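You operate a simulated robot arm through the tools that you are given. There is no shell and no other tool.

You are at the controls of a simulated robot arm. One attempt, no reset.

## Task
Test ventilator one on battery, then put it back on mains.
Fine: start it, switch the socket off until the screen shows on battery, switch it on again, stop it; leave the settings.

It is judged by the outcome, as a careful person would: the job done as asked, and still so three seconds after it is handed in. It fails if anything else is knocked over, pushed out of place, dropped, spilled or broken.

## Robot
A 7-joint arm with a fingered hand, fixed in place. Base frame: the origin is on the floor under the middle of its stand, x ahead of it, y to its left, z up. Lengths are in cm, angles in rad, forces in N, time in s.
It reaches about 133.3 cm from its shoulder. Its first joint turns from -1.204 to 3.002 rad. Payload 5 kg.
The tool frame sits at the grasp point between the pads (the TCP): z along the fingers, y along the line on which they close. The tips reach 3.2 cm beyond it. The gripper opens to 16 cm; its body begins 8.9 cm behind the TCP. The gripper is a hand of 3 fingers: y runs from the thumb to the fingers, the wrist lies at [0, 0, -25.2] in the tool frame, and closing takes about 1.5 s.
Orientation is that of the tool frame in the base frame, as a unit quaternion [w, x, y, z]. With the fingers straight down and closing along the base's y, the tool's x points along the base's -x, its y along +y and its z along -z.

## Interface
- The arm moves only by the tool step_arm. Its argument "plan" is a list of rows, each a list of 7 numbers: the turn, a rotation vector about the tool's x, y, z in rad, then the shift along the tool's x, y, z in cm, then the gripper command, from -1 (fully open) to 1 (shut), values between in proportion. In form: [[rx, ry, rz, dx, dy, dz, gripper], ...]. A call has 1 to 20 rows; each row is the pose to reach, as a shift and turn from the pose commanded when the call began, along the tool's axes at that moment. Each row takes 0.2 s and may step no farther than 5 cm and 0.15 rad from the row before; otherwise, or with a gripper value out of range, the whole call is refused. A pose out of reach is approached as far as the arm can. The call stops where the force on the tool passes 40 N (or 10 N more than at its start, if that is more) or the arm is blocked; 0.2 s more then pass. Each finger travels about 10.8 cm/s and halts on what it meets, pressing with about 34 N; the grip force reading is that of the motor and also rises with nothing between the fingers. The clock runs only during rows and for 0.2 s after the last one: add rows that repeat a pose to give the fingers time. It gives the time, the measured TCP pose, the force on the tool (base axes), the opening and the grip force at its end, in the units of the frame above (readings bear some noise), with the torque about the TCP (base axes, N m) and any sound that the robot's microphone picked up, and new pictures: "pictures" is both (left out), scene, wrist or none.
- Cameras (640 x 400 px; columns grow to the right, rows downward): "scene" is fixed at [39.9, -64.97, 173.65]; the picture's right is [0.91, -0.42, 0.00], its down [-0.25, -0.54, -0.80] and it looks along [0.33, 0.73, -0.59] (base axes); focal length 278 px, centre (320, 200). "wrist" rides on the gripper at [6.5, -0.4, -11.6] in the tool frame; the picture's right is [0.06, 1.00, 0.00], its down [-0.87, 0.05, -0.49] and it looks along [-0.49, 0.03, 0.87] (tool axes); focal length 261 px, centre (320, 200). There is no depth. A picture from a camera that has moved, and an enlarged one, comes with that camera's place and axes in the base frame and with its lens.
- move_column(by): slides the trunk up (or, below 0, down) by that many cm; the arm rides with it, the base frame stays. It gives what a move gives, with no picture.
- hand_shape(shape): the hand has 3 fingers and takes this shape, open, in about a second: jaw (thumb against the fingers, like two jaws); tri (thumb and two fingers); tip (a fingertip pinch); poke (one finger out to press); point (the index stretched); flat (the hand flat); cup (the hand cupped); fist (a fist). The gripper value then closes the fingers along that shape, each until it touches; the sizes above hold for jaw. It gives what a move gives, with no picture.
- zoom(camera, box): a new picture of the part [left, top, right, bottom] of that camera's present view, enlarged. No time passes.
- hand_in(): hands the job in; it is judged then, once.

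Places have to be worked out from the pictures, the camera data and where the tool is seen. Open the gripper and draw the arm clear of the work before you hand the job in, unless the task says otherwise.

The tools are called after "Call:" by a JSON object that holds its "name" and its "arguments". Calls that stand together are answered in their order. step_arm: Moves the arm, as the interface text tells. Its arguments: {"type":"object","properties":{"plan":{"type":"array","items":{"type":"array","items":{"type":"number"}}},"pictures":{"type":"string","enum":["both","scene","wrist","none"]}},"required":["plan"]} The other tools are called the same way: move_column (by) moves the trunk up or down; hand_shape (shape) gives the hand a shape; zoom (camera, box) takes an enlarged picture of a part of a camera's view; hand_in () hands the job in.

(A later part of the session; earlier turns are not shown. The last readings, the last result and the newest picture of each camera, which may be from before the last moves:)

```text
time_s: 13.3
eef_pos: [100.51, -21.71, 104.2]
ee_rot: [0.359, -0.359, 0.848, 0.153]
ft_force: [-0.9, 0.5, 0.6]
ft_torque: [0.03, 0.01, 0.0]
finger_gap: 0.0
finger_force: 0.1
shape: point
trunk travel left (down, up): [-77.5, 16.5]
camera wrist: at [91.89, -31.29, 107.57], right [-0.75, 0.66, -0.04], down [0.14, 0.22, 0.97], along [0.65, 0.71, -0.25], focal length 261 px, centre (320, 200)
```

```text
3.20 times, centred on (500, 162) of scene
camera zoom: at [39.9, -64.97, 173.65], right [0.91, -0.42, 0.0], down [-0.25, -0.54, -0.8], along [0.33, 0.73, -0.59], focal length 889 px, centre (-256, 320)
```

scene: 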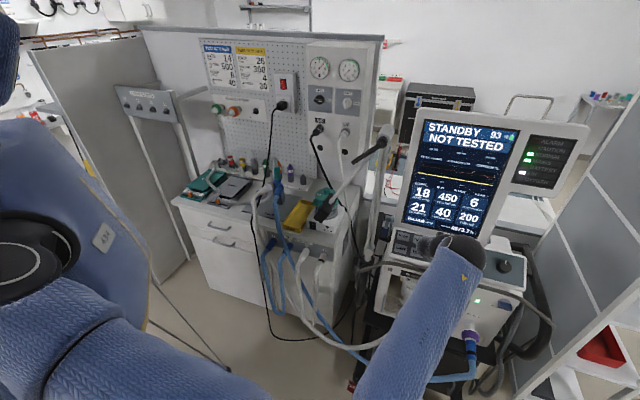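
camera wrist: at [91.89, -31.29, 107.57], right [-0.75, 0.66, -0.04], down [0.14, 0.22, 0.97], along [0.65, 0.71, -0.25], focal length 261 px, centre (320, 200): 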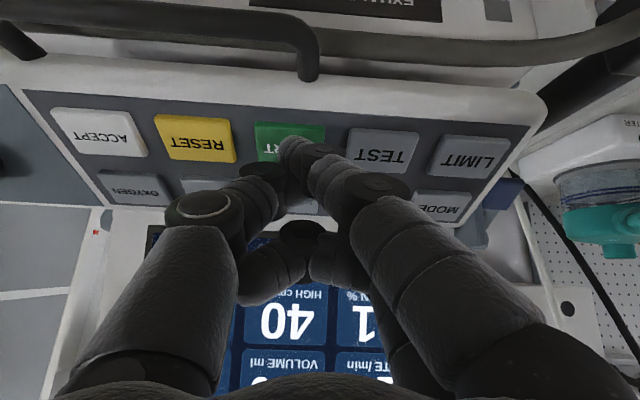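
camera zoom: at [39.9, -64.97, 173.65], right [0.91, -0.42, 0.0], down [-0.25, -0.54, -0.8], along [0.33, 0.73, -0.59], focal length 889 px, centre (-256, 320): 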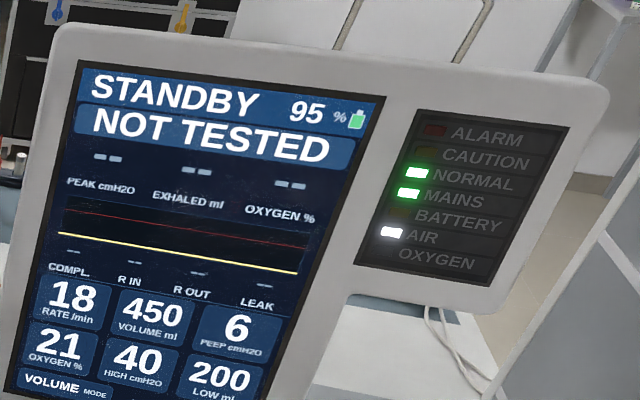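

No contact yet and the finger is centred on START; continuing down along the key's normal in 0.3 cm steps.

Call:
{"name": "step_arm", "arguments": {"plan": [[0, 0, 0, 0.1, -0.01, 0.28, -1], [0, 0, 0, 0.21, -0.03, 0.56, -1]], "pictures": "wrist"}}

Call:
{"name": "zoom", "arguments": {"camera": "scene", "box": [400, 100, 600, 225]}}

```text
time_s: 13.9
eef_pos: [100.73, -21.67, 103.79]
ee_rot: [0.36, -0.359, 0.848, 0.152]
ft_force: [-2.9, -1.0, 8.5]
ft_torque: [-0.07, -0.03, -0.08]
finger_gap: 0.0
finger_force: 0.0
shape: point
trunk travel left (down, up): [-77.5, 16.5]
heard: click
camera wrist: at [92.05, -31.2, 107.13], right [-0.75, 0.66, -0.05], down [0.14, 0.22, 0.97], along [0.65, 0.71, -0.25], focal length 261 px, centre (320, 200)
```

wrist: 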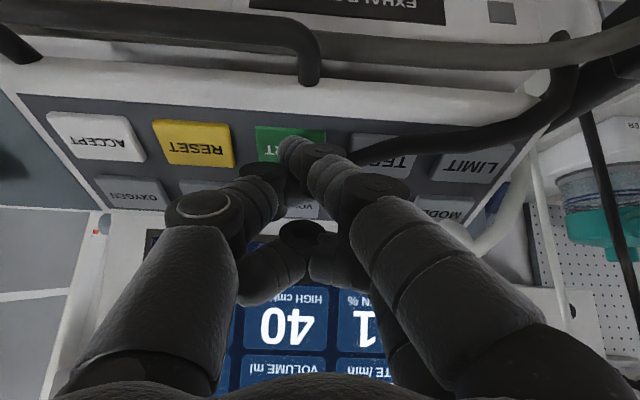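

```text
3.20 times, centred on (500, 162) of scene
camera zoom: at [39.9, -64.97, 173.65], right [0.91, -0.42, 0.0], down [-0.25, -0.54, -0.8], along [0.33, 0.73, -0.59], focal length 889 px, centre (-256, 320)
```

zoom: 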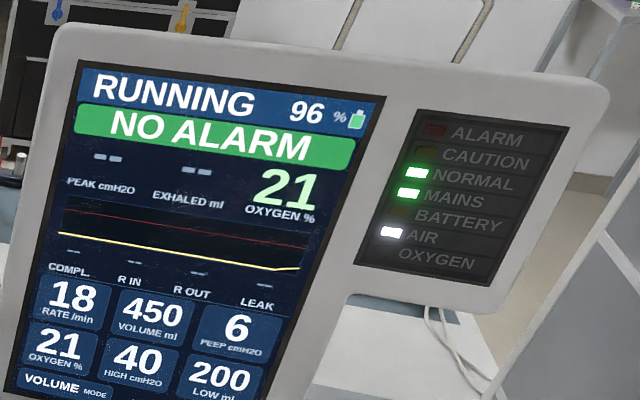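

START clicked: the screen shows RUNNING / NO ALARM. A dark tube has appeared in the wrist view near LIMIT, so I look at it before moving.

Call:
{"name": "zoom", "arguments": {"camera": "wrist", "box": [330, 20, 640, 270]}}

Call:
{"name": "zoom", "arguments": {"camera": "scene", "box": [300, 100, 560, 400]}}

Call:
{"name": "zoom", "arguments": {"camera": "scene", "box": [340, 190, 500, 290]}}

```text
1.60 times, centred on (485, 145) of wrist
camera zoom: at [92.05, -31.2, 107.13], right [-0.75, 0.66, -0.05], down [0.14, 0.22, 0.97], along [0.65, 0.71, -0.25], focal length 417 px, centre (56, 288)
```

zoom: 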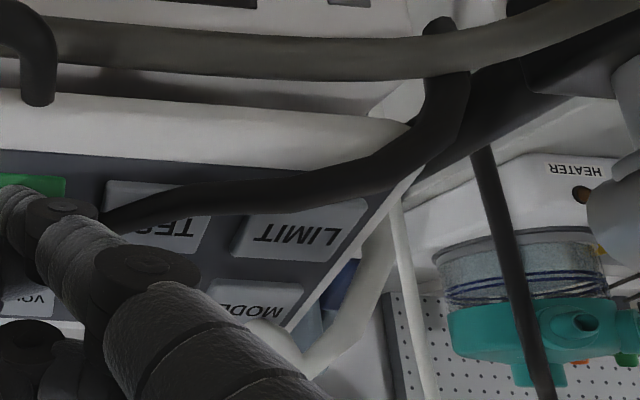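

```text
1.33 times, centred on (430, 250) of scene
camera zoom: at [39.9, -64.97, 173.65], right [0.91, -0.42, 0.0], down [-0.25, -0.54, -0.8], along [0.33, 0.73, -0.59], focal length 370 px, centre (173, 133)
```

zoom: 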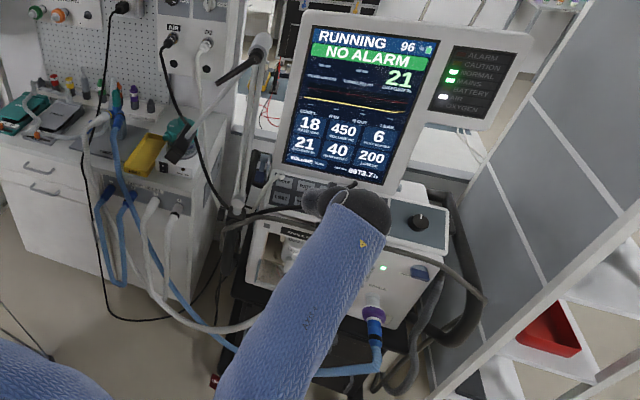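

```text
4.00 times, centred on (420, 240) of scene
camera zoom: at [39.9, -64.97, 173.65], right [0.91, -0.42, 0.0], down [-0.25, -0.54, -0.8], along [0.33, 0.73, -0.59], focal length 1111 px, centre (-80, 40)
```

zoom: 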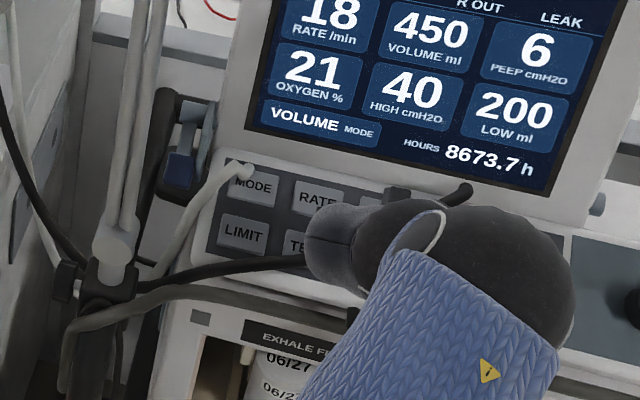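

It started, but the ends of the AIR and O2 hoses now appear lying over the keypad near my hand. I back off gently a centimetre along the key normal and see what they do.

Call:
{"name": "step_arm", "arguments": {"plan": [[0, 0, 0, -0.17, 0.03, -0.47, -1], [0, 0, 0, -0.35, 0.05, -0.94, -1]], "pictures": "both"}}

Call:
{"name": "zoom", "arguments": {"camera": "scene", "box": [340, 190, 500, 290]}}

```text
time_s: 14.5
eef_pos: [100.19, -21.91, 104.5]
ee_rot: [0.358, -0.359, 0.848, 0.152]
ft_force: [-1.1, 0.0, -0.8]
ft_torque: [-0.01, 0.02, 0.02]
finger_gap: 0.0
finger_force: 0.1
shape: point
trunk travel left (down, up): [-77.5, 16.5]
camera wrist: at [91.59, -31.5, 107.9], right [-0.75, 0.66, -0.04], down [0.14, 0.22, 0.97], along [0.65, 0.71, -0.25], focal length 261 px, centre (320, 200)
```

scene: 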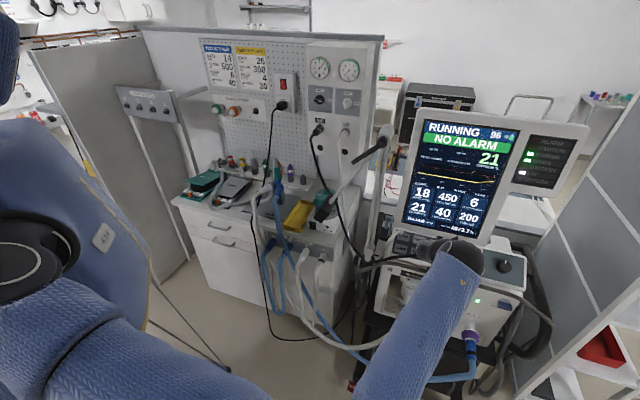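
wrist: 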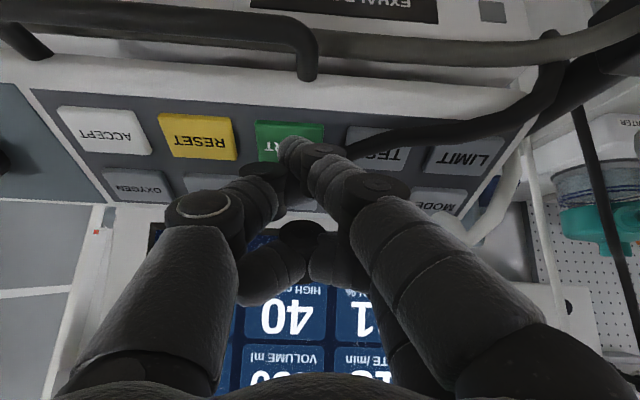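

```text
4.00 times, centred on (420, 240) of scene
camera zoom: at [39.9, -64.97, 173.65], right [0.91, -0.42, 0.0], down [-0.25, -0.54, -0.8], along [0.33, 0.73, -0.59], focal length 1111 px, centre (-80, 40)
```

zoom: 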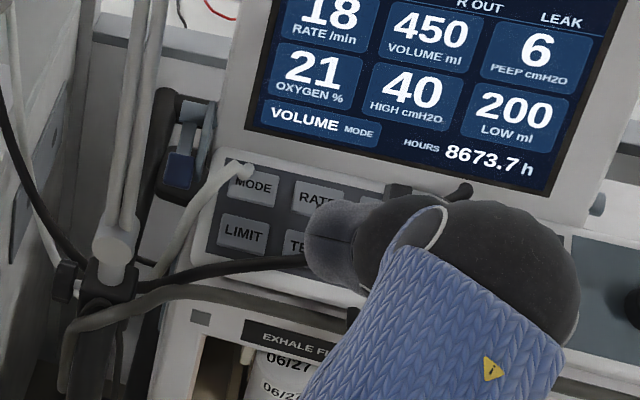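

The hoses did not react to my motion (force ≈ 0), the screen still says RUNNING. I lift back out along the same path to the hover point and check that nothing follows.

Call:
{"name": "step_arm", "arguments": {"plan": [[0, 0, 0, -0.66, 0.12, -1.3, -1], [0, 0, 0, -1.32, 0.23, -2.59, -1], [0, 0, 0, -1.99, 0.35, -3.89, -1], [0, 0, 0, -2.65, 0.47, -5.18, -1]], "pictures": "both"}}

Call:
{"name": "zoom", "arguments": {"camera": "scene", "box": [340, 190, 500, 290]}}

Call:
{"name": "zoom", "arguments": {"camera": "wrist", "box": [260, 0, 580, 200]}}

```text
time_s: 15.5
eef_pos: [98.85, -23.06, 109.91]
ee_rot: [0.358, -0.359, 0.848, 0.152]
ft_force: [-0.2, 0.1, 0.3]
ft_torque: [0.0, -0.02, 0.02]
finger_gap: 0.0
finger_force: 0.1
shape: point
trunk travel left (down, up): [-77.5, 16.5]
camera wrist: at [90.15, -32.63, 113.39], right [-0.75, 0.66, -0.04], down [0.14, 0.22, 0.97], along [0.65, 0.72, -0.25], focal length 261 px, centre (320, 200)
```

scene: 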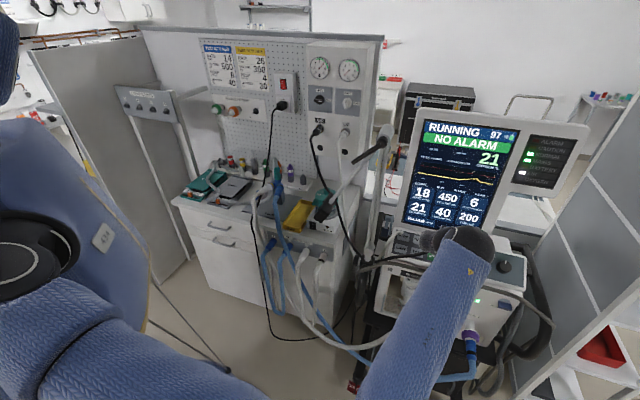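
wrist: 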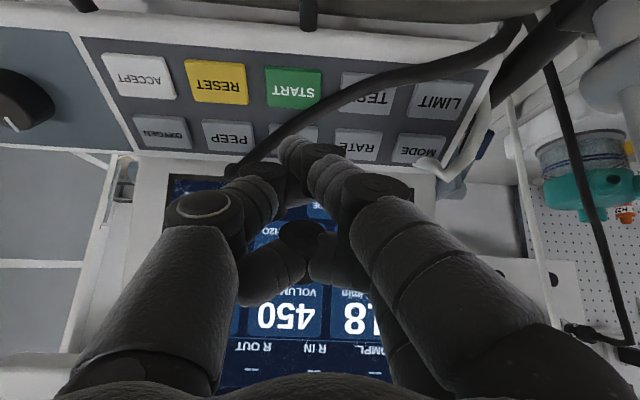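

```text
4.00 times, centred on (420, 240) of scene
camera zoom: at [39.9, -64.97, 173.65], right [0.91, -0.42, 0.0], down [-0.25, -0.54, -0.8], along [0.33, 0.73, -0.59], focal length 1111 px, centre (-80, 40)
```

zoom: 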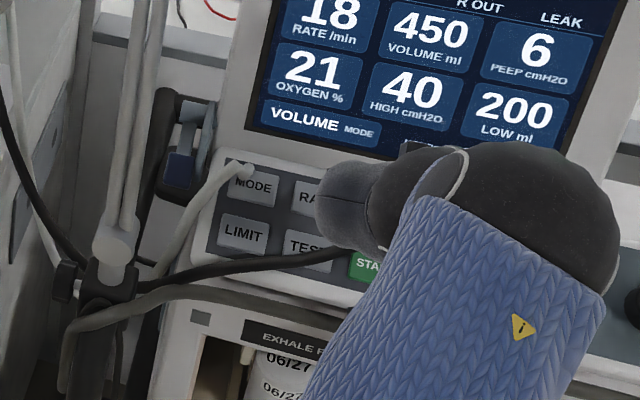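

```text
2.00 times, centred on (420, 100) of wrist
camera zoom: at [90.15, -32.63, 113.39], right [-0.75, 0.66, -0.04], down [0.14, 0.22, 0.97], along [0.65, 0.72, -0.25], focal length 521 px, centre (120, 400)
```

zoom: 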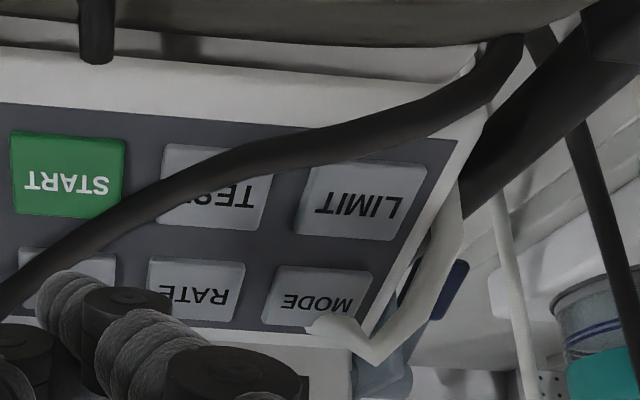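

The black hose end now lies across TEST/VOLUME toward PEEP but stays put as I lift off; nothing is caught on the hand. I retrace my path back out to the pulled-back pose on the -y side.

Call:
{"name": "step_arm", "arguments": {"plan": [[0, 0, 0, -0.47, 0.7, -3.81, -1], [0, 0, 0, -0.94, 1.39, -7.62, -1], [0, 0, 0, -1.42, 2.09, -11.43, -1], [0, 0, 0, -1.89, 2.78, -15.24, -1], [0, 0, 0, -2.36, 3.48, -19.05, -1], [0, 0, 0, -2.83, 4.18, -22.86, -1], [0, 0, 0, -3.3, 4.87, -26.67, -1], [0, 0, 0, -3.78, 5.57, -30.48, -1], [0, 0, 0, -4.25, 6.26, -34.29, -1], [0, 0, 0, -4.72, 6.96, -38.1, -1], [0, 0.033, 0, -4.3, 10.53, -40.92, -1], [0, 0.067, 0, -3.88, 14.09, -43.73, -1], [0, 0.1, 0, -3.46, 17.66, -46.55, -1], [0, 0.133, 0, -3.03, 21.23, -49.37, -1], [0, 0.167, 0, -2.61, 24.79, -52.18, -1], [0, 0.2, 0, -2.19, 28.36, -55.0, -1]], "pictures": "both"}}

Call:
{"name": "zoom", "arguments": {"camera": "scene", "box": [310, 110, 560, 300]}}

```text
time_s: 18.9
eef_pos: [52.44, -29.98, 148.85]
ee_rot: [0.263, -0.37, 0.883, 0.119]
ft_force: [-2.1, -0.5, 5.4]
ft_torque: [-0.24, 0.02, -0.07]
finger_gap: 0.0
finger_force: 0.1
shape: point
trunk travel left (down, up): [-77.5, 16.5]
camera wrist: at [44.42, -38.95, 154.97], right [-0.75, 0.66, -0.02], down [0.29, 0.35, 0.89], along [0.59, 0.66, -0.45], focal length 261 px, centre (320, 200)
```

scene: 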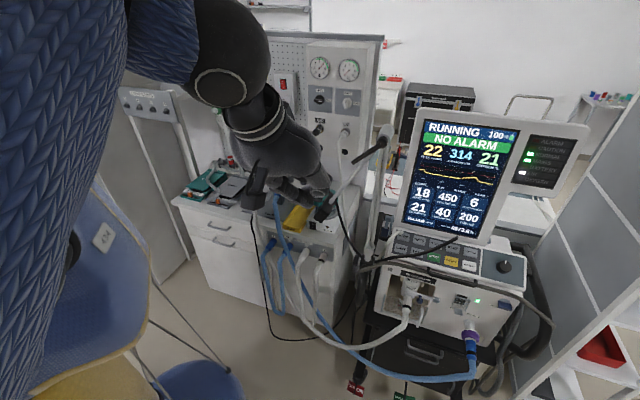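
wrist: 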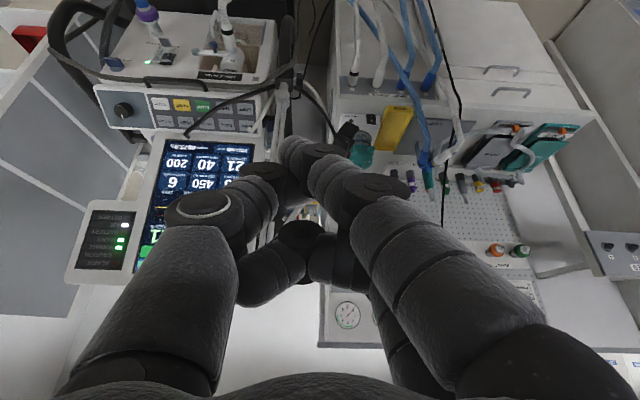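

```text
2.11 times, centred on (435, 205) of scene
camera zoom: at [39.9, -64.97, 173.65], right [0.91, -0.42, 0.0], down [-0.25, -0.54, -0.8], along [0.33, 0.73, -0.59], focal length 585 px, centre (78, 190)
```

zoom: 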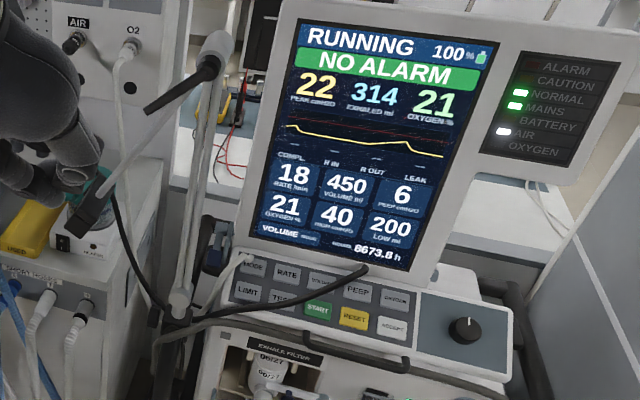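

Ventilator keeps running normally at 100 % battery. The force reading shows a few newtons, so I let it settle for a moment to see whether that is only motion.

Call:
{"name": "step_arm", "arguments": {"plan": [[0, 0, 0, 0, 0, 0, -1], [0, 0, 0, 0, 0, 0, -1]], "pictures": "none"}}

```text
time_s: 19.5
eef_pos: [51.9, -30.07, 149.95]
ee_rot: [0.274, -0.372, 0.879, 0.115]
ft_force: [-1.4, 0.7, -0.2]
ft_torque: [-0.02, 0.0, 0.02]
finger_gap: 0.0
finger_force: 0.1
shape: point
trunk travel left (down, up): [-77.5, 16.5]
```

Settled with no load. Now I carry the hand across to the +y side in front of the wall board, raising the pointing direction toward horizontal.

Call:
{"name": "step_arm", "arguments": {"plan": [[0, -0.046, 0, -2.65, 3.21, 2.01, -1], [0, -0.092, 0, -5.29, 6.42, 4.02, -1], [0, -0.138, 0, -7.94, 9.62, 6.02, -1], [0, -0.185, 0, -10.58, 12.83, 8.03, -1], [0, -0.231, 0, -13.23, 16.04, 10.04, -1], [0, -0.277, 0, -15.88, 19.25, 12.05, -1], [0, -0.323, 0, -18.52, 22.45, 14.05, -1], [0, -0.369, 0, -21.17, 25.66, 16.06, -1], [0, -0.415, 0, -23.82, 28.87, 18.07, -1], [0, -0.462, 0, -26.46, 32.08, 20.08, -1], [0, -0.508, 0, -29.11, 35.28, 22.08, -1], [0, -0.554, 0, -31.75, 38.49, 24.09, -1], [0, -0.6, 0, -34.4, 41.7, 26.1, -1], [0, -0.6, 0, -34.4, 41.7, 26.1, -1]], "pictures": "both"}}

Call:
{"name": "zoom", "arguments": {"camera": "scene", "box": [380, 100, 600, 260]}}

```text
time_s: 22.5
eef_pos: [52.36, 29.91, 147.52]
ee_rot: [0.521, -0.32, 0.759, 0.221]
ft_force: [-0.2, -0.7, -0.3]
ft_torque: [0.02, 0.0, 0.03]
finger_gap: 0.03
finger_force: 0.0
shape: point
trunk travel left (down, up): [-77.5, 16.5]
camera wrist: at [43.33, 20.15, 145.67], right [-0.73, 0.68, -0.06], down [-0.14, -0.07, 0.99], along [0.67, 0.73, 0.14], focal length 261 px, centre (320, 200)
```

scene: 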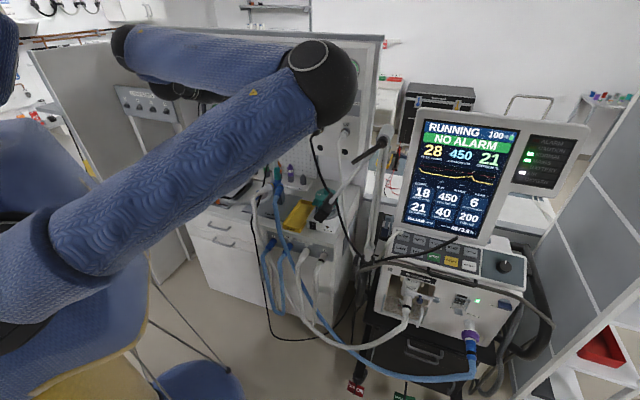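
wrist: 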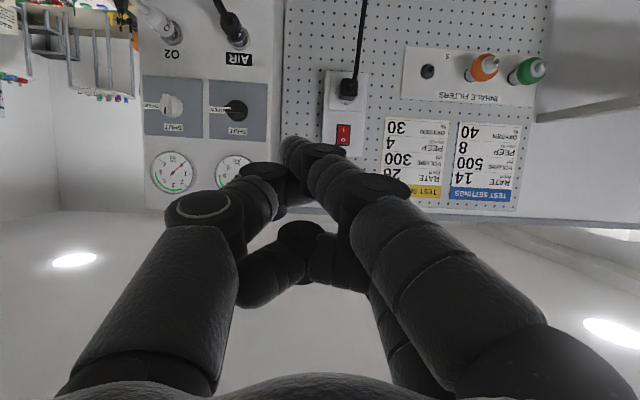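

```text
2.50 times, centred on (490, 180) of scene
camera zoom: at [39.9, -64.97, 173.65], right [0.91, -0.42, 0.0], down [-0.25, -0.54, -0.8], along [0.33, 0.73, -0.59], focal length 694 px, centre (-105, 250)
```

zoom: 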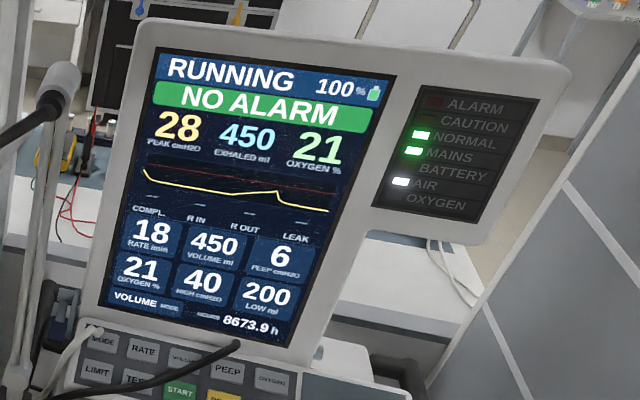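

I'm now facing the wall board; the robot's elbow sits at about (68, -3, 158), above the support arm, so I will watch it. I zoom in on the socket.

Call:
{"name": "zoom", "arguments": {"camera": "wrist", "box": [260, 50, 420, 170]}}

Call:
{"name": "zoom", "arguments": {"camera": "scene", "box": [240, 20, 420, 220]}}

```text
3.33 times, centred on (340, 110) of wrist
camera zoom: at [43.33, 20.15, 145.67], right [-0.73, 0.68, -0.06], down [-0.14, -0.07, 0.99], along [0.67, 0.73, 0.14], focal length 869 px, centre (253, 500)
```

zoom: 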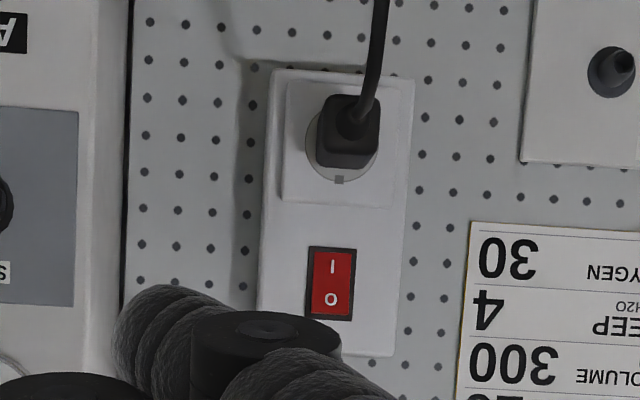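

```text
2.00 times, centred on (330, 120) of scene
camera zoom: at [39.9, -64.97, 173.65], right [0.91, -0.42, 0.0], down [-0.25, -0.54, -0.8], along [0.33, 0.73, -0.59], focal length 555 px, centre (300, 360)
```

zoom: 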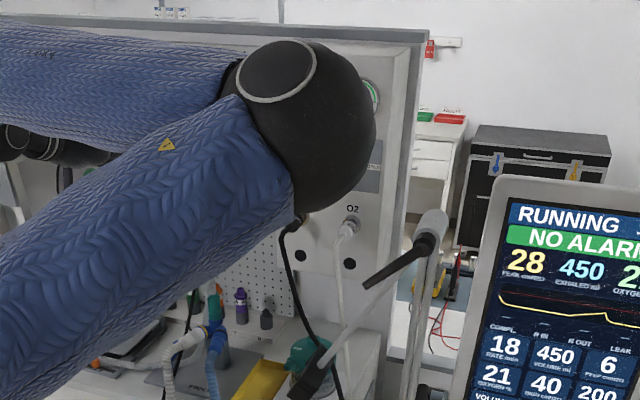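

Rocker centre triangulates to (81.9, 69.2, 139.3) and the wall faces yaw ≈ 0.81, same as my hand; the O half is the upper one (z≈140.5). I advance half way, levelling the hand, and check the elbow.

Call:
{"name": "step_arm", "arguments": {"plan": [[0, -0.035, 0, -0.91, 0.81, 3.69, -1], [0, -0.07, 0, -1.82, 1.61, 7.38, -1], [0, -0.105, 0, -2.74, 2.42, 11.07, -1], [0, -0.14, 0, -3.65, 3.23, 14.76, -1], [0, -0.175, 0, -4.56, 4.04, 18.45, -1], [0, -0.21, 0, -5.47, 4.84, 22.14, -1]], "pictures": "both"}}

```text
time_s: 23.9
eef_pos: [64.61, 49.28, 144.58]
ee_rot: [0.597, -0.296, 0.702, 0.252]
ft_force: [0.7, 0.2, 0.0]
ft_torque: [0.0, -0.04, -0.01]
finger_gap: 0.0
finger_force: 0.0
shape: point
trunk travel left (down, up): [-77.5, 16.5]
camera wrist: at [56.34, 40.03, 139.98], right [-0.72, 0.69, -0.06], down [-0.28, -0.21, 0.94], along [0.63, 0.69, 0.34], focal length 261 px, centre (320, 200)
```

scene: 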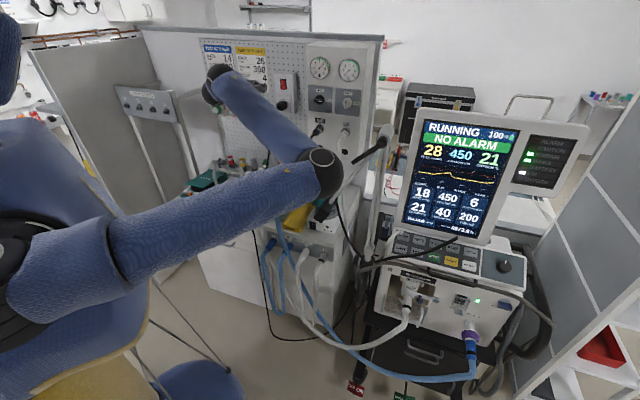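
wrist: 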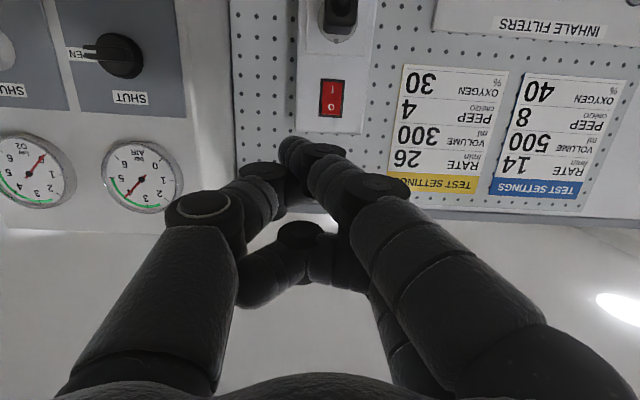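

The elbow has dropped and is now near the support arm's boom end; I look closely before continuing.

Call:
{"name": "zoom", "arguments": {"camera": "scene", "box": [270, 110, 420, 250]}}

```text
2.86 times, centred on (345, 180) of scene
camera zoom: at [39.9, -64.97, 173.65], right [0.91, -0.42, 0.0], down [-0.25, -0.54, -0.8], along [0.33, 0.73, -0.59], focal length 793 px, centre (249, 257)
```

zoom: 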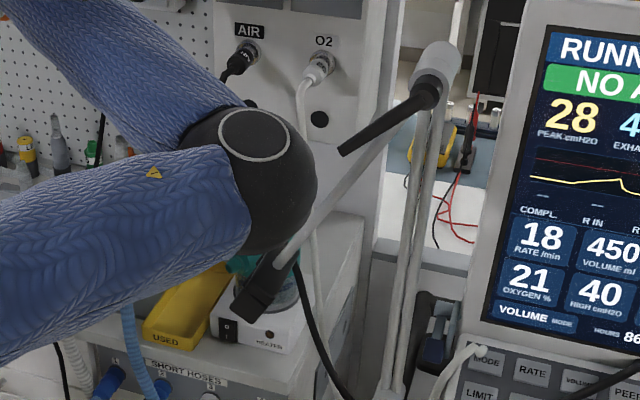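

I compare the support arm's bracket with the earlier picture, using the same box, to see whether the elbow has touched it.

Call:
{"name": "zoom", "arguments": {"camera": "scene", "box": [310, 110, 450, 300]}}

```text
2.11 times, centred on (380, 205) of scene
camera zoom: at [39.9, -64.97, 173.65], right [0.91, -0.42, 0.0], down [-0.25, -0.54, -0.8], along [0.33, 0.73, -0.59], focal length 585 px, centre (194, 190)
```

zoom: 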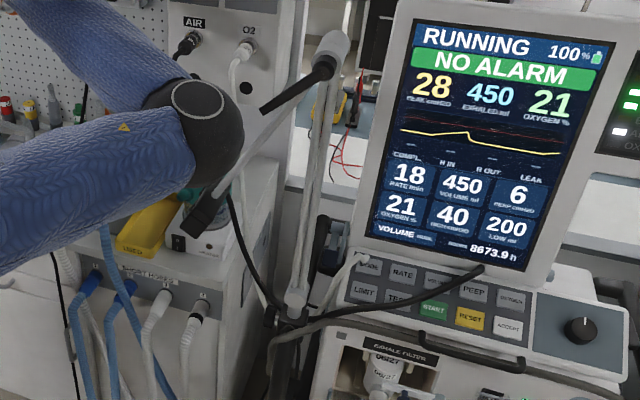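

The support arm has not moved. I need to know whether the elbow is in front of or behind the boom, so I magnify that spot.

Call:
{"name": "zoom", "arguments": {"camera": "scene", "box": [305, 150, 365, 225]}}

```text
5.33 times, centred on (335, 188) of scene
camera zoom: at [39.9, -64.97, 173.65], right [0.91, -0.42, 0.0], down [-0.25, -0.54, -0.8], along [0.33, 0.73, -0.59], focal length 1481 px, centre (240, 267)
```

zoom: 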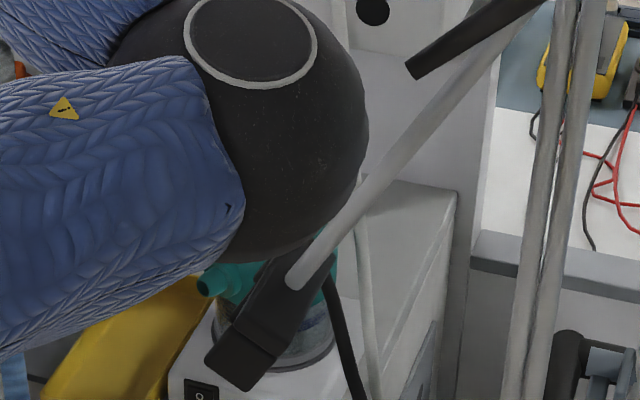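

The boom lies in front of the elbow (camera side), so the elbow has already passed it and moves away from it as I go on; the rocker re-checks at (82, 69.1, 139.2). I continue to about 8 cm short of the rocker.

Call:
{"name": "step_arm", "arguments": {"plan": [[0, -0.035, 0, -0.17, 0.81, 3.88, -1], [0, -0.07, 0, -0.35, 1.63, 7.75, -1]], "pictures": "scene"}}

Call:
{"name": "zoom", "arguments": {"camera": "scene", "box": [270, 110, 420, 250]}}

```text
time_s: 24.5
eef_pos: [68.6, 55.94, 144.24]
ee_rot: [0.621, -0.288, 0.68, 0.263]
ft_force: [-0.9, 1.4, 1.1]
ft_torque: [0.01, 0.0, -0.04]
finger_gap: 0.0
finger_force: 0.1
shape: point
trunk travel left (down, up): [-77.5, 16.5]
```

scene: 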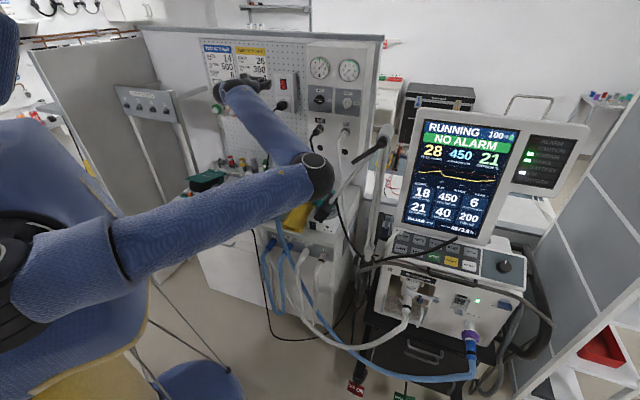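

```text
2.86 times, centred on (345, 180) of scene
camera zoom: at [39.9, -64.97, 173.65], right [0.91, -0.42, 0.0], down [-0.25, -0.54, -0.8], along [0.33, 0.73, -0.59], focal length 793 px, centre (249, 257)
```

zoom: 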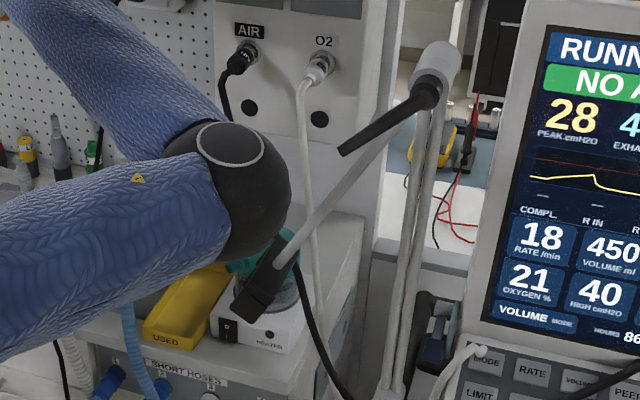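

The elbow is moving away from the boom as predicted. I finish the approach to the pre-press point.

Call:
{"name": "step_arm", "arguments": {"plan": [[0, -0.035, 0, -0.17, 0.81, 3.88, -1], [0, -0.07, 0, -0.3, 1.63, 7.75, -1]], "pictures": "both"}}

Call:
{"name": "zoom", "arguments": {"camera": "wrist", "box": [240, 30, 440, 170]}}

Call:
{"name": "zoom", "arguments": {"camera": "scene", "box": [190, 50, 350, 150]}}

```text
time_s: 25.1
eef_pos: [73.16, 62.63, 143.79]
ee_rot: [0.645, -0.278, 0.657, 0.273]
ft_force: [-0.4, -0.2, 0.5]
ft_torque: [-0.02, 0.0, 0.02]
finger_gap: 0.0
finger_force: 0.1
shape: point
trunk travel left (down, up): [-77.5, 16.5]
camera wrist: at [65.24, 53.85, 137.55], right [-0.72, 0.69, -0.06], down [-0.37, -0.3, 0.88], along [0.59, 0.65, 0.47], focal length 261 px, centre (320, 200)
```

scene: 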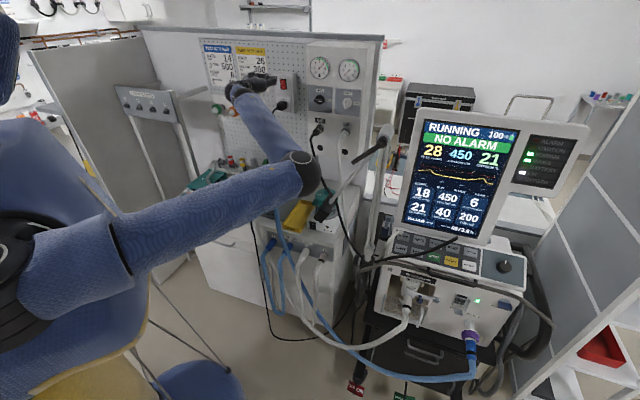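
wrist: 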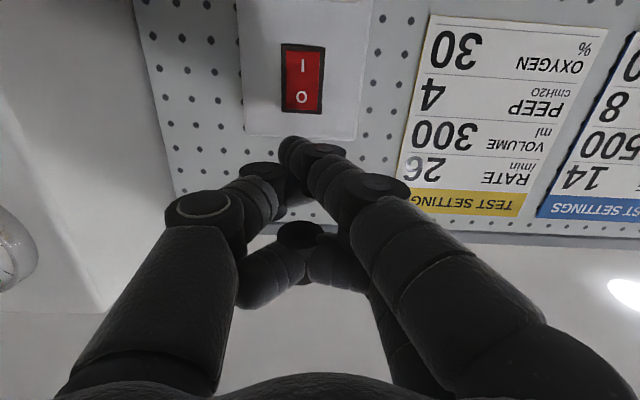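

```text
2.86 times, centred on (340, 100) of wrist
camera zoom: at [65.24, 53.85, 137.55], right [-0.72, 0.69, -0.06], down [-0.37, -0.3, 0.88], along [0.59, 0.65, 0.47], focal length 745 px, centre (263, 486)
```

zoom: 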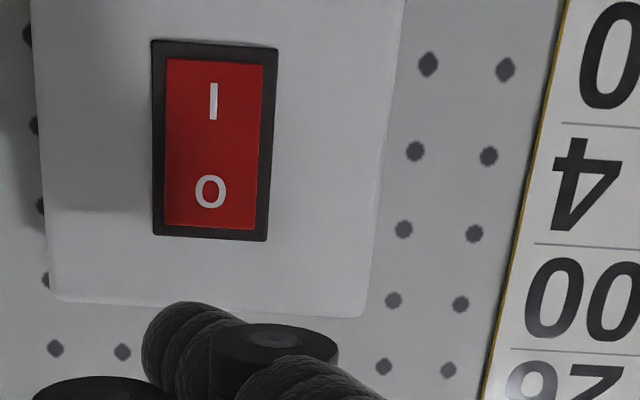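

```text
4.00 times, centred on (270, 100) of scene
camera zoom: at [39.9, -64.97, 173.65], right [0.91, -0.42, 0.0], down [-0.25, -0.54, -0.8], along [0.33, 0.73, -0.59], focal length 1111 px, centre (520, 600)
```

zoom: 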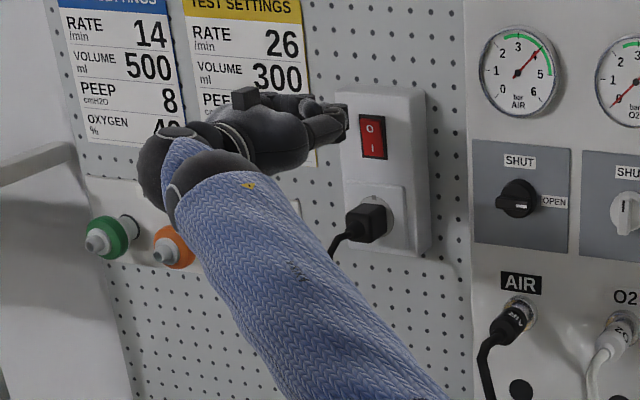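

The index tip is level with the rocker; the "O" half is at z≈140.4. I close to about 1.8 cm and lower the tip onto the O half's height.

Call:
{"name": "step_arm", "arguments": {"plan": [[0, 0, 0, 0.41, 0.08, 2.0, -1], [0, 0, 0, 0.82, 0.16, 4.0, -1], [0, 0, 0, 1.23, 0.24, 6.0, -1]], "pictures": "both"}}

Call:
{"name": "zoom", "arguments": {"camera": "wrist", "box": [200, 60, 400, 200]}}

Call:
{"name": "zoom", "arguments": {"camera": "scene", "box": [240, 60, 320, 120]}}

```text
time_s: 25.9
eef_pos: [76.97, 67.27, 142.44]
ee_rot: [0.644, -0.278, 0.658, 0.272]
ft_force: [0.5, -0.1, -0.7]
ft_torque: [0.01, -0.02, -0.01]
finger_gap: 0.0
finger_force: 0.1
shape: point
trunk travel left (down, up): [-77.5, 16.5]
camera wrist: at [69.06, 58.46, 136.14], right [-0.72, 0.69, -0.06], down [-0.37, -0.3, 0.88], along [0.59, 0.65, 0.47], focal length 261 px, centre (320, 200)
```

scene: 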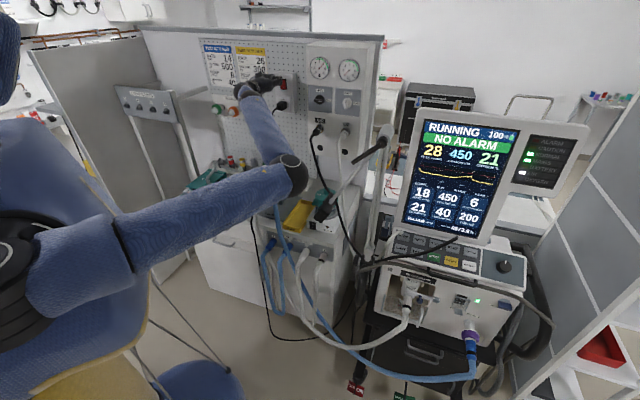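
wrist: 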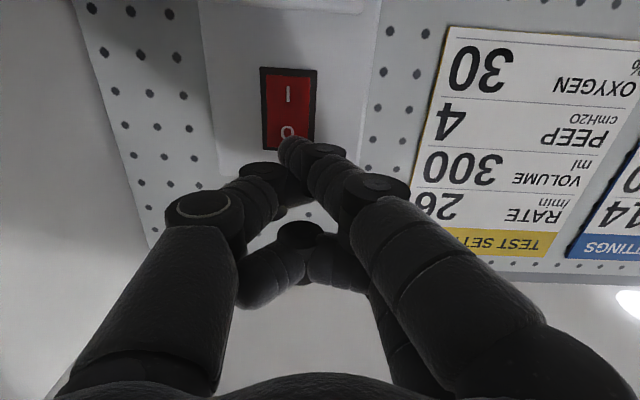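

```text
2.86 times, centred on (300, 130) of wrist
camera zoom: at [69.06, 58.46, 136.14], right [-0.72, 0.69, -0.06], down [-0.37, -0.3, 0.88], along [0.59, 0.65, 0.47], focal length 745 px, centre (377, 400)
```

zoom: 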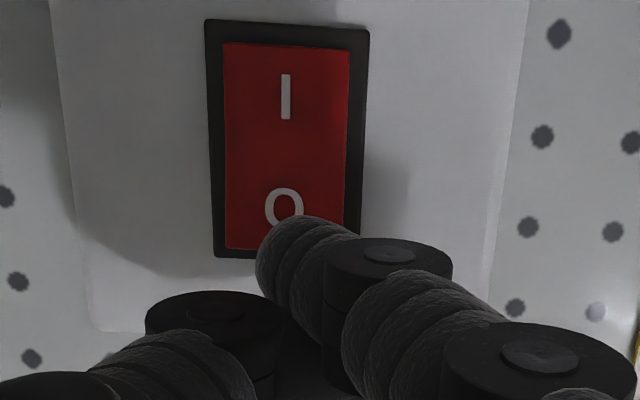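

```text
6.67 times, centred on (280, 90) of scene
camera zoom: at [39.9, -64.97, 173.65], right [0.91, -0.42, 0.0], down [-0.25, -0.54, -0.8], along [0.33, 0.73, -0.59], focal length 1851 px, centre (587, 933)
```

zoom: 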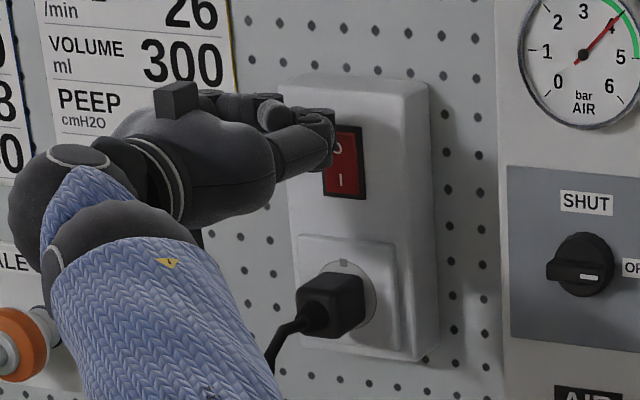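

The tip points at the O half, slightly to the right of the letter; I shift 0.4 cm and creep forward.

Call:
{"name": "step_arm", "arguments": {"plan": [[0, 0, 0, 0, -0.4, 0.5, -1], [0, 0, 0, 0, -0.4, 1.0, -1], [0, 0, 0, 0, -0.4, 1.4, -1]], "pictures": "wrist"}}

Call:
{"name": "zoom", "arguments": {"camera": "scene", "box": [240, 60, 320, 120]}}

```text
time_s: 26.7
eef_pos: [78.18, 67.68, 142.43]
ee_rot: [0.644, -0.278, 0.658, 0.273]
ft_force: [0.6, 0.4, -1.0]
ft_torque: [-0.02, 0.02, -0.02]
finger_gap: 0.0
finger_force: 0.0
shape: point
trunk travel left (down, up): [-77.5, 16.5]
camera wrist: at [70.27, 59.02, 136.07], right [-0.72, 0.69, -0.06], down [-0.37, -0.3, 0.88], along [0.59, 0.65, 0.47], focal length 261 px, centre (320, 200)
```

wrist: 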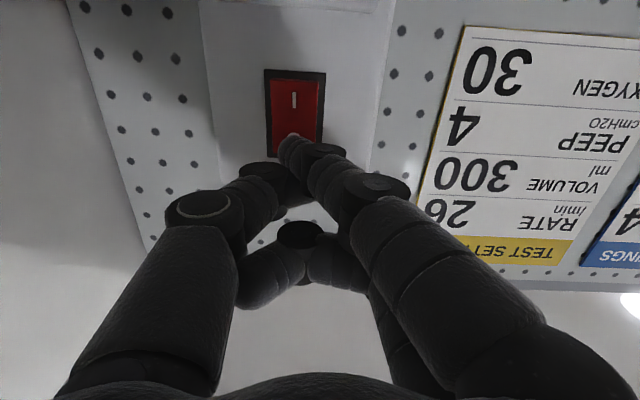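

```text
6.67 times, centred on (280, 90) of scene
camera zoom: at [39.9, -64.97, 173.65], right [0.91, -0.42, 0.0], down [-0.25, -0.54, -0.8], along [0.33, 0.73, -0.59], focal length 1851 px, centre (587, 933)
```

zoom: 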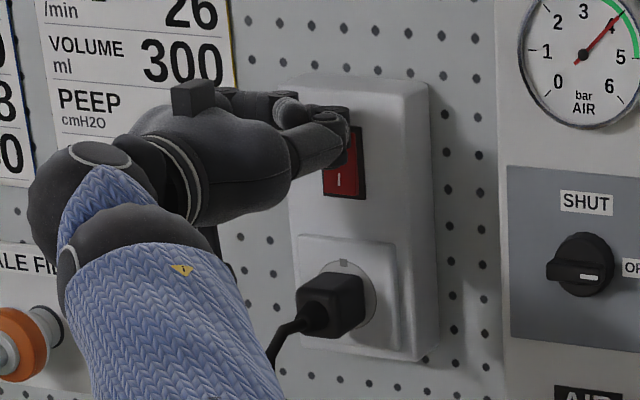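

No contact yet; the tip covers the O. Pressing on in 0.3 cm steps.

Call:
{"name": "step_arm", "arguments": {"plan": [[0, 0, 0, 0, 0, 0.3, -1], [0, 0, 0, 0, 0, 0.6, -1], [0, 0, 0, 0, 0, 0.9, -1]], "pictures": "wrist"}}

Call:
{"name": "zoom", "arguments": {"camera": "scene", "box": [400, 100, 600, 225]}}

```text
time_s: 27.6
eef_pos: [78.14, 68.39, 142.77]
ee_rot: [0.645, -0.28, 0.656, 0.275]
ft_force: [-23.3, -23.1, 0.3]
ft_torque: [-0.48, 0.51, -0.56]
finger_gap: 0.01
finger_force: 0.1
shape: point
trunk travel left (down, up): [-77.5, 16.5]
stopped in row 3: the force on the tool passed its limit at 41 N (the readings are from after the stop); the commanded pose is now the measured one
camera wrist: at [70.29, 59.57, 136.32], right [-0.72, 0.69, -0.06], down [-0.37, -0.31, 0.88], along [0.59, 0.66, 0.48], focal length 261 px, centre (320, 200)
```

wrist: 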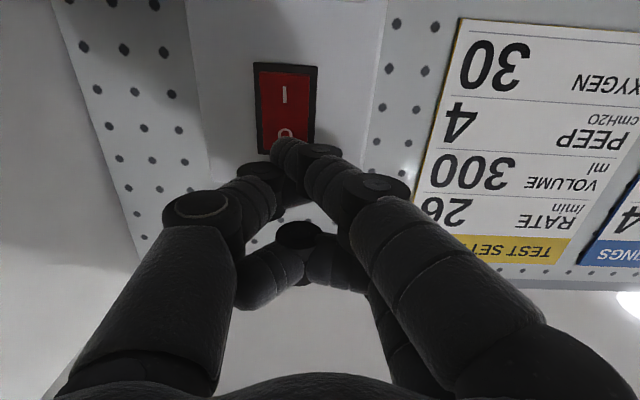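

```text
3.20 times, centred on (500, 162) of scene
camera zoom: at [39.9, -64.97, 173.65], right [0.91, -0.42, 0.0], down [-0.25, -0.54, -0.8], along [0.33, 0.73, -0.59], focal length 889 px, centre (-256, 320)
```

zoom: 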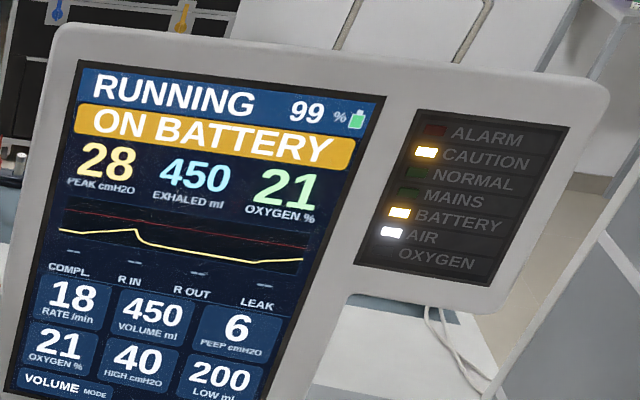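

ON BATTERY is shown, with CAUTION and BATTERY lights. Now I back off, lower the tip to the I half (z≈137.6) with the hand pitched a little downward so the camera stays clear of the mains lead.

Call:
{"name": "step_arm", "arguments": {"plan": [[0, 0, 0, 0, 0, -2.0, -1], [0, 0, 0, 0, 0, -4.0, -1], [0, 0.1, 0, 0.9, -0.1, -4.0, -1], [0, 0.2, 0, 1.8, -0.2, -3.6, -1], [0, 0.25, 0, 2.62, -0.31, -2.84, -1]], "pictures": "both"}}

Call:
{"name": "zoom", "arguments": {"camera": "wrist", "box": [200, 40, 400, 180]}}

Call:
{"name": "zoom", "arguments": {"camera": "scene", "box": [230, 60, 330, 135]}}

Call:
{"name": "zoom", "arguments": {"camera": "scene", "box": [400, 100, 600, 225]}}

```text
time_s: 28.8
eef_pos: [76.72, 66.45, 139.71]
ee_rot: [0.556, -0.312, 0.733, 0.236]
ft_force: [0.7, 0.7, 0.2]
ft_torque: [0.0, -0.01, 0.0]
finger_gap: 0.0
finger_force: 0.1
shape: point
trunk travel left (down, up): [-77.5, 16.5]
camera wrist: at [68.08, 56.62, 136.54], right [-0.73, 0.68, -0.06], down [-0.21, -0.13, 0.97], along [0.65, 0.72, 0.24], focal length 261 px, centre (320, 200)
```

scene: 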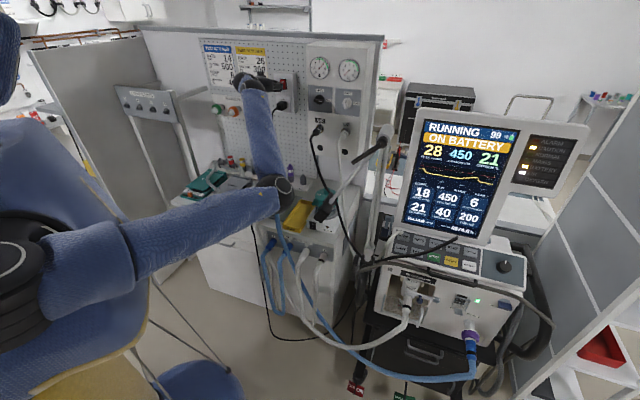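
wrist: 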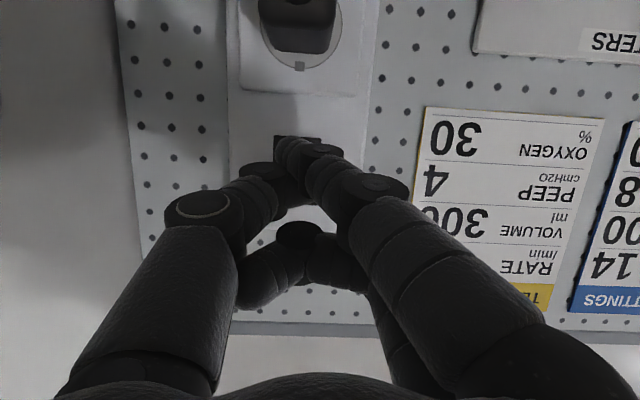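

```text
2.86 times, centred on (300, 110) of wrist
camera zoom: at [68.08, 56.62, 136.54], right [-0.73, 0.68, -0.06], down [-0.21, -0.13, 0.97], along [0.65, 0.72, 0.24], focal length 745 px, centre (377, 457)
```

zoom: 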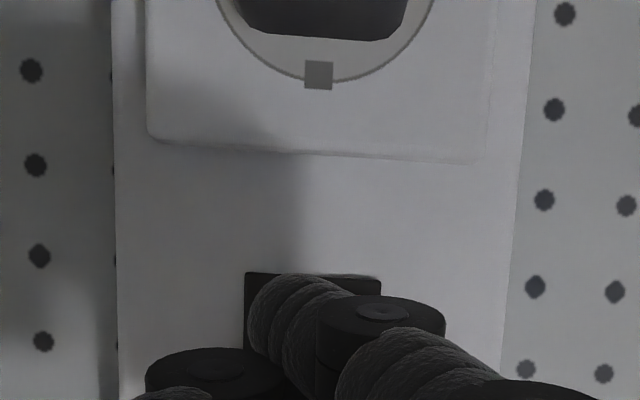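

```text
5.33 times, centred on (280, 98) of scene
camera zoom: at [39.9, -64.97, 173.65], right [0.91, -0.42, 0.0], down [-0.25, -0.54, -0.8], along [0.33, 0.73, -0.59], focal length 1481 px, centre (533, 747)
```

zoom: 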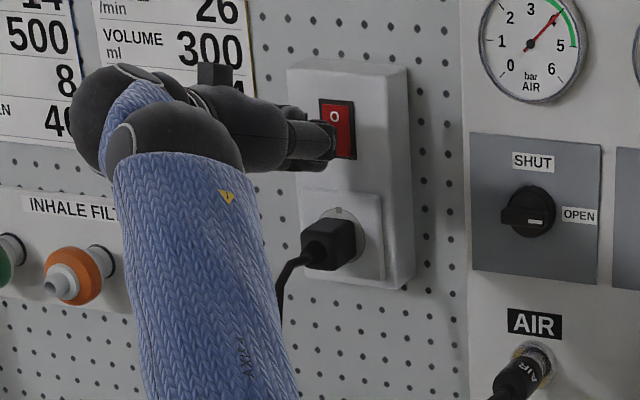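

```text
3.20 times, centred on (500, 162) of scene
camera zoom: at [39.9, -64.97, 173.65], right [0.91, -0.42, 0.0], down [-0.25, -0.54, -0.8], along [0.33, 0.73, -0.59], focal length 889 px, centre (-256, 320)
```

zoom: 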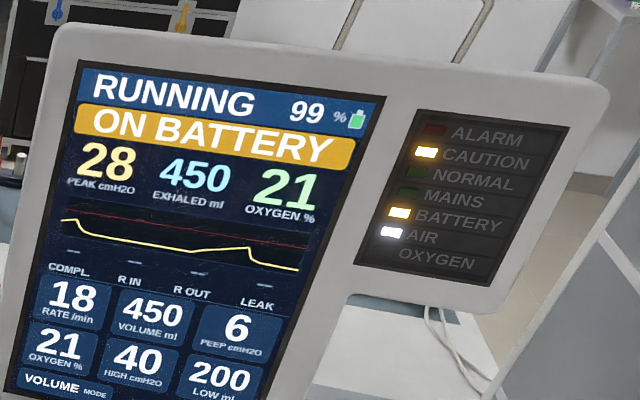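

The tip lines up with the I half just above the rocker's lower edge. Advancing along the wall normal, in small steps near contact.

Call:
{"name": "step_arm", "arguments": {"plan": [[0, 0, 0, -0.42, 0, 0.92, -1], [0, 0, 0, -0.7, 0, 1.84, -1], [0, 0, 0, -0.78, 0, 2.13, -1], [0, 0, 0, -0.86, 0, 2.42, -1], [0, 0, 0, -0.94, 0, 2.71, -1], [0, 0, 0, -1.02, 0, 3.0, -1]], "pictures": "both"}}

Call:
{"name": "zoom", "arguments": {"camera": "scene", "box": [400, 100, 600, 225]}}

Call:
{"name": "zoom", "arguments": {"camera": "scene", "box": [230, 60, 330, 135]}}

```text
time_s: 30.2
eef_pos: [78.39, 68.2, 139.98]
ee_rot: [0.557, -0.313, 0.732, 0.236]
ft_force: [-18.6, -18.1, -1.9]
ft_torque: [-0.2, 0.19, -0.18]
finger_gap: 0.0
finger_force: 0.1
shape: point
trunk travel left (down, up): [-77.5, 16.5]
stopped in row 6: the force on the tool passed its limit at 45 N (the readings are from after the stop); the commanded pose is now the measured one
camera wrist: at [69.79, 58.48, 136.86], right [-0.73, 0.68, -0.06], down [-0.21, -0.13, 0.97], along [0.65, 0.72, 0.24], focal length 261 px, centre (320, 200)
```

scene: 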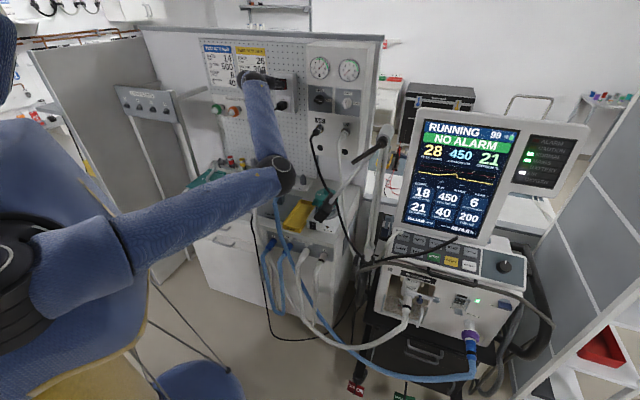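
wrist: 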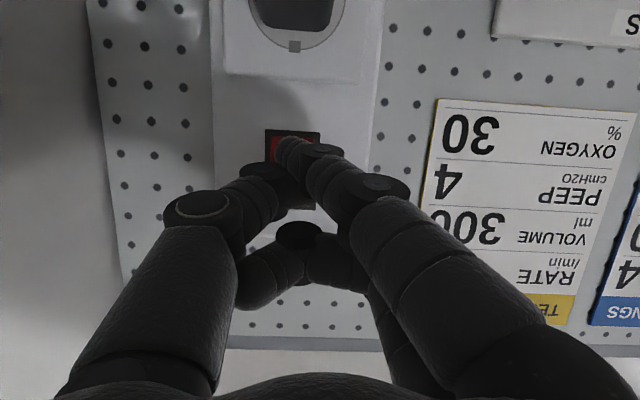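

```text
3.20 times, centred on (500, 162) of scene
camera zoom: at [39.9, -64.97, 173.65], right [0.91, -0.42, 0.0], down [-0.25, -0.54, -0.8], along [0.33, 0.73, -0.59], focal length 889 px, centre (-256, 320)
```

zoom: 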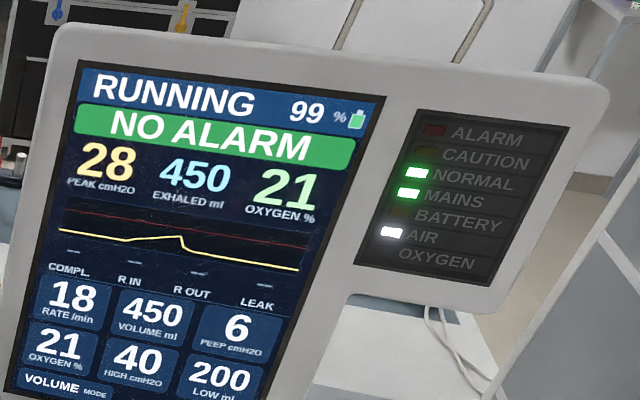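

```text
5.33 times, centred on (280, 98) of scene
camera zoom: at [39.9, -64.97, 173.65], right [0.91, -0.42, 0.0], down [-0.25, -0.54, -0.8], along [0.33, 0.73, -0.59], focal length 1481 px, centre (533, 747)
```

zoom: 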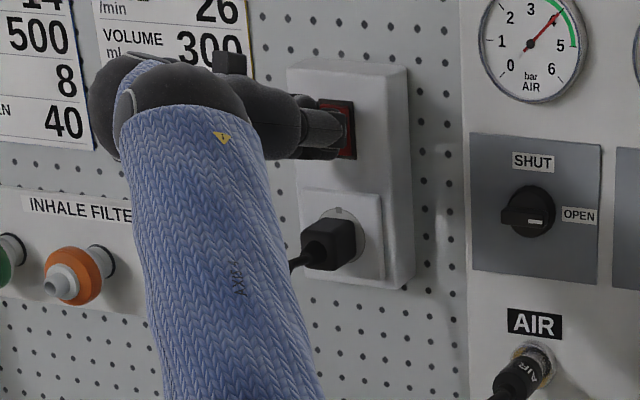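

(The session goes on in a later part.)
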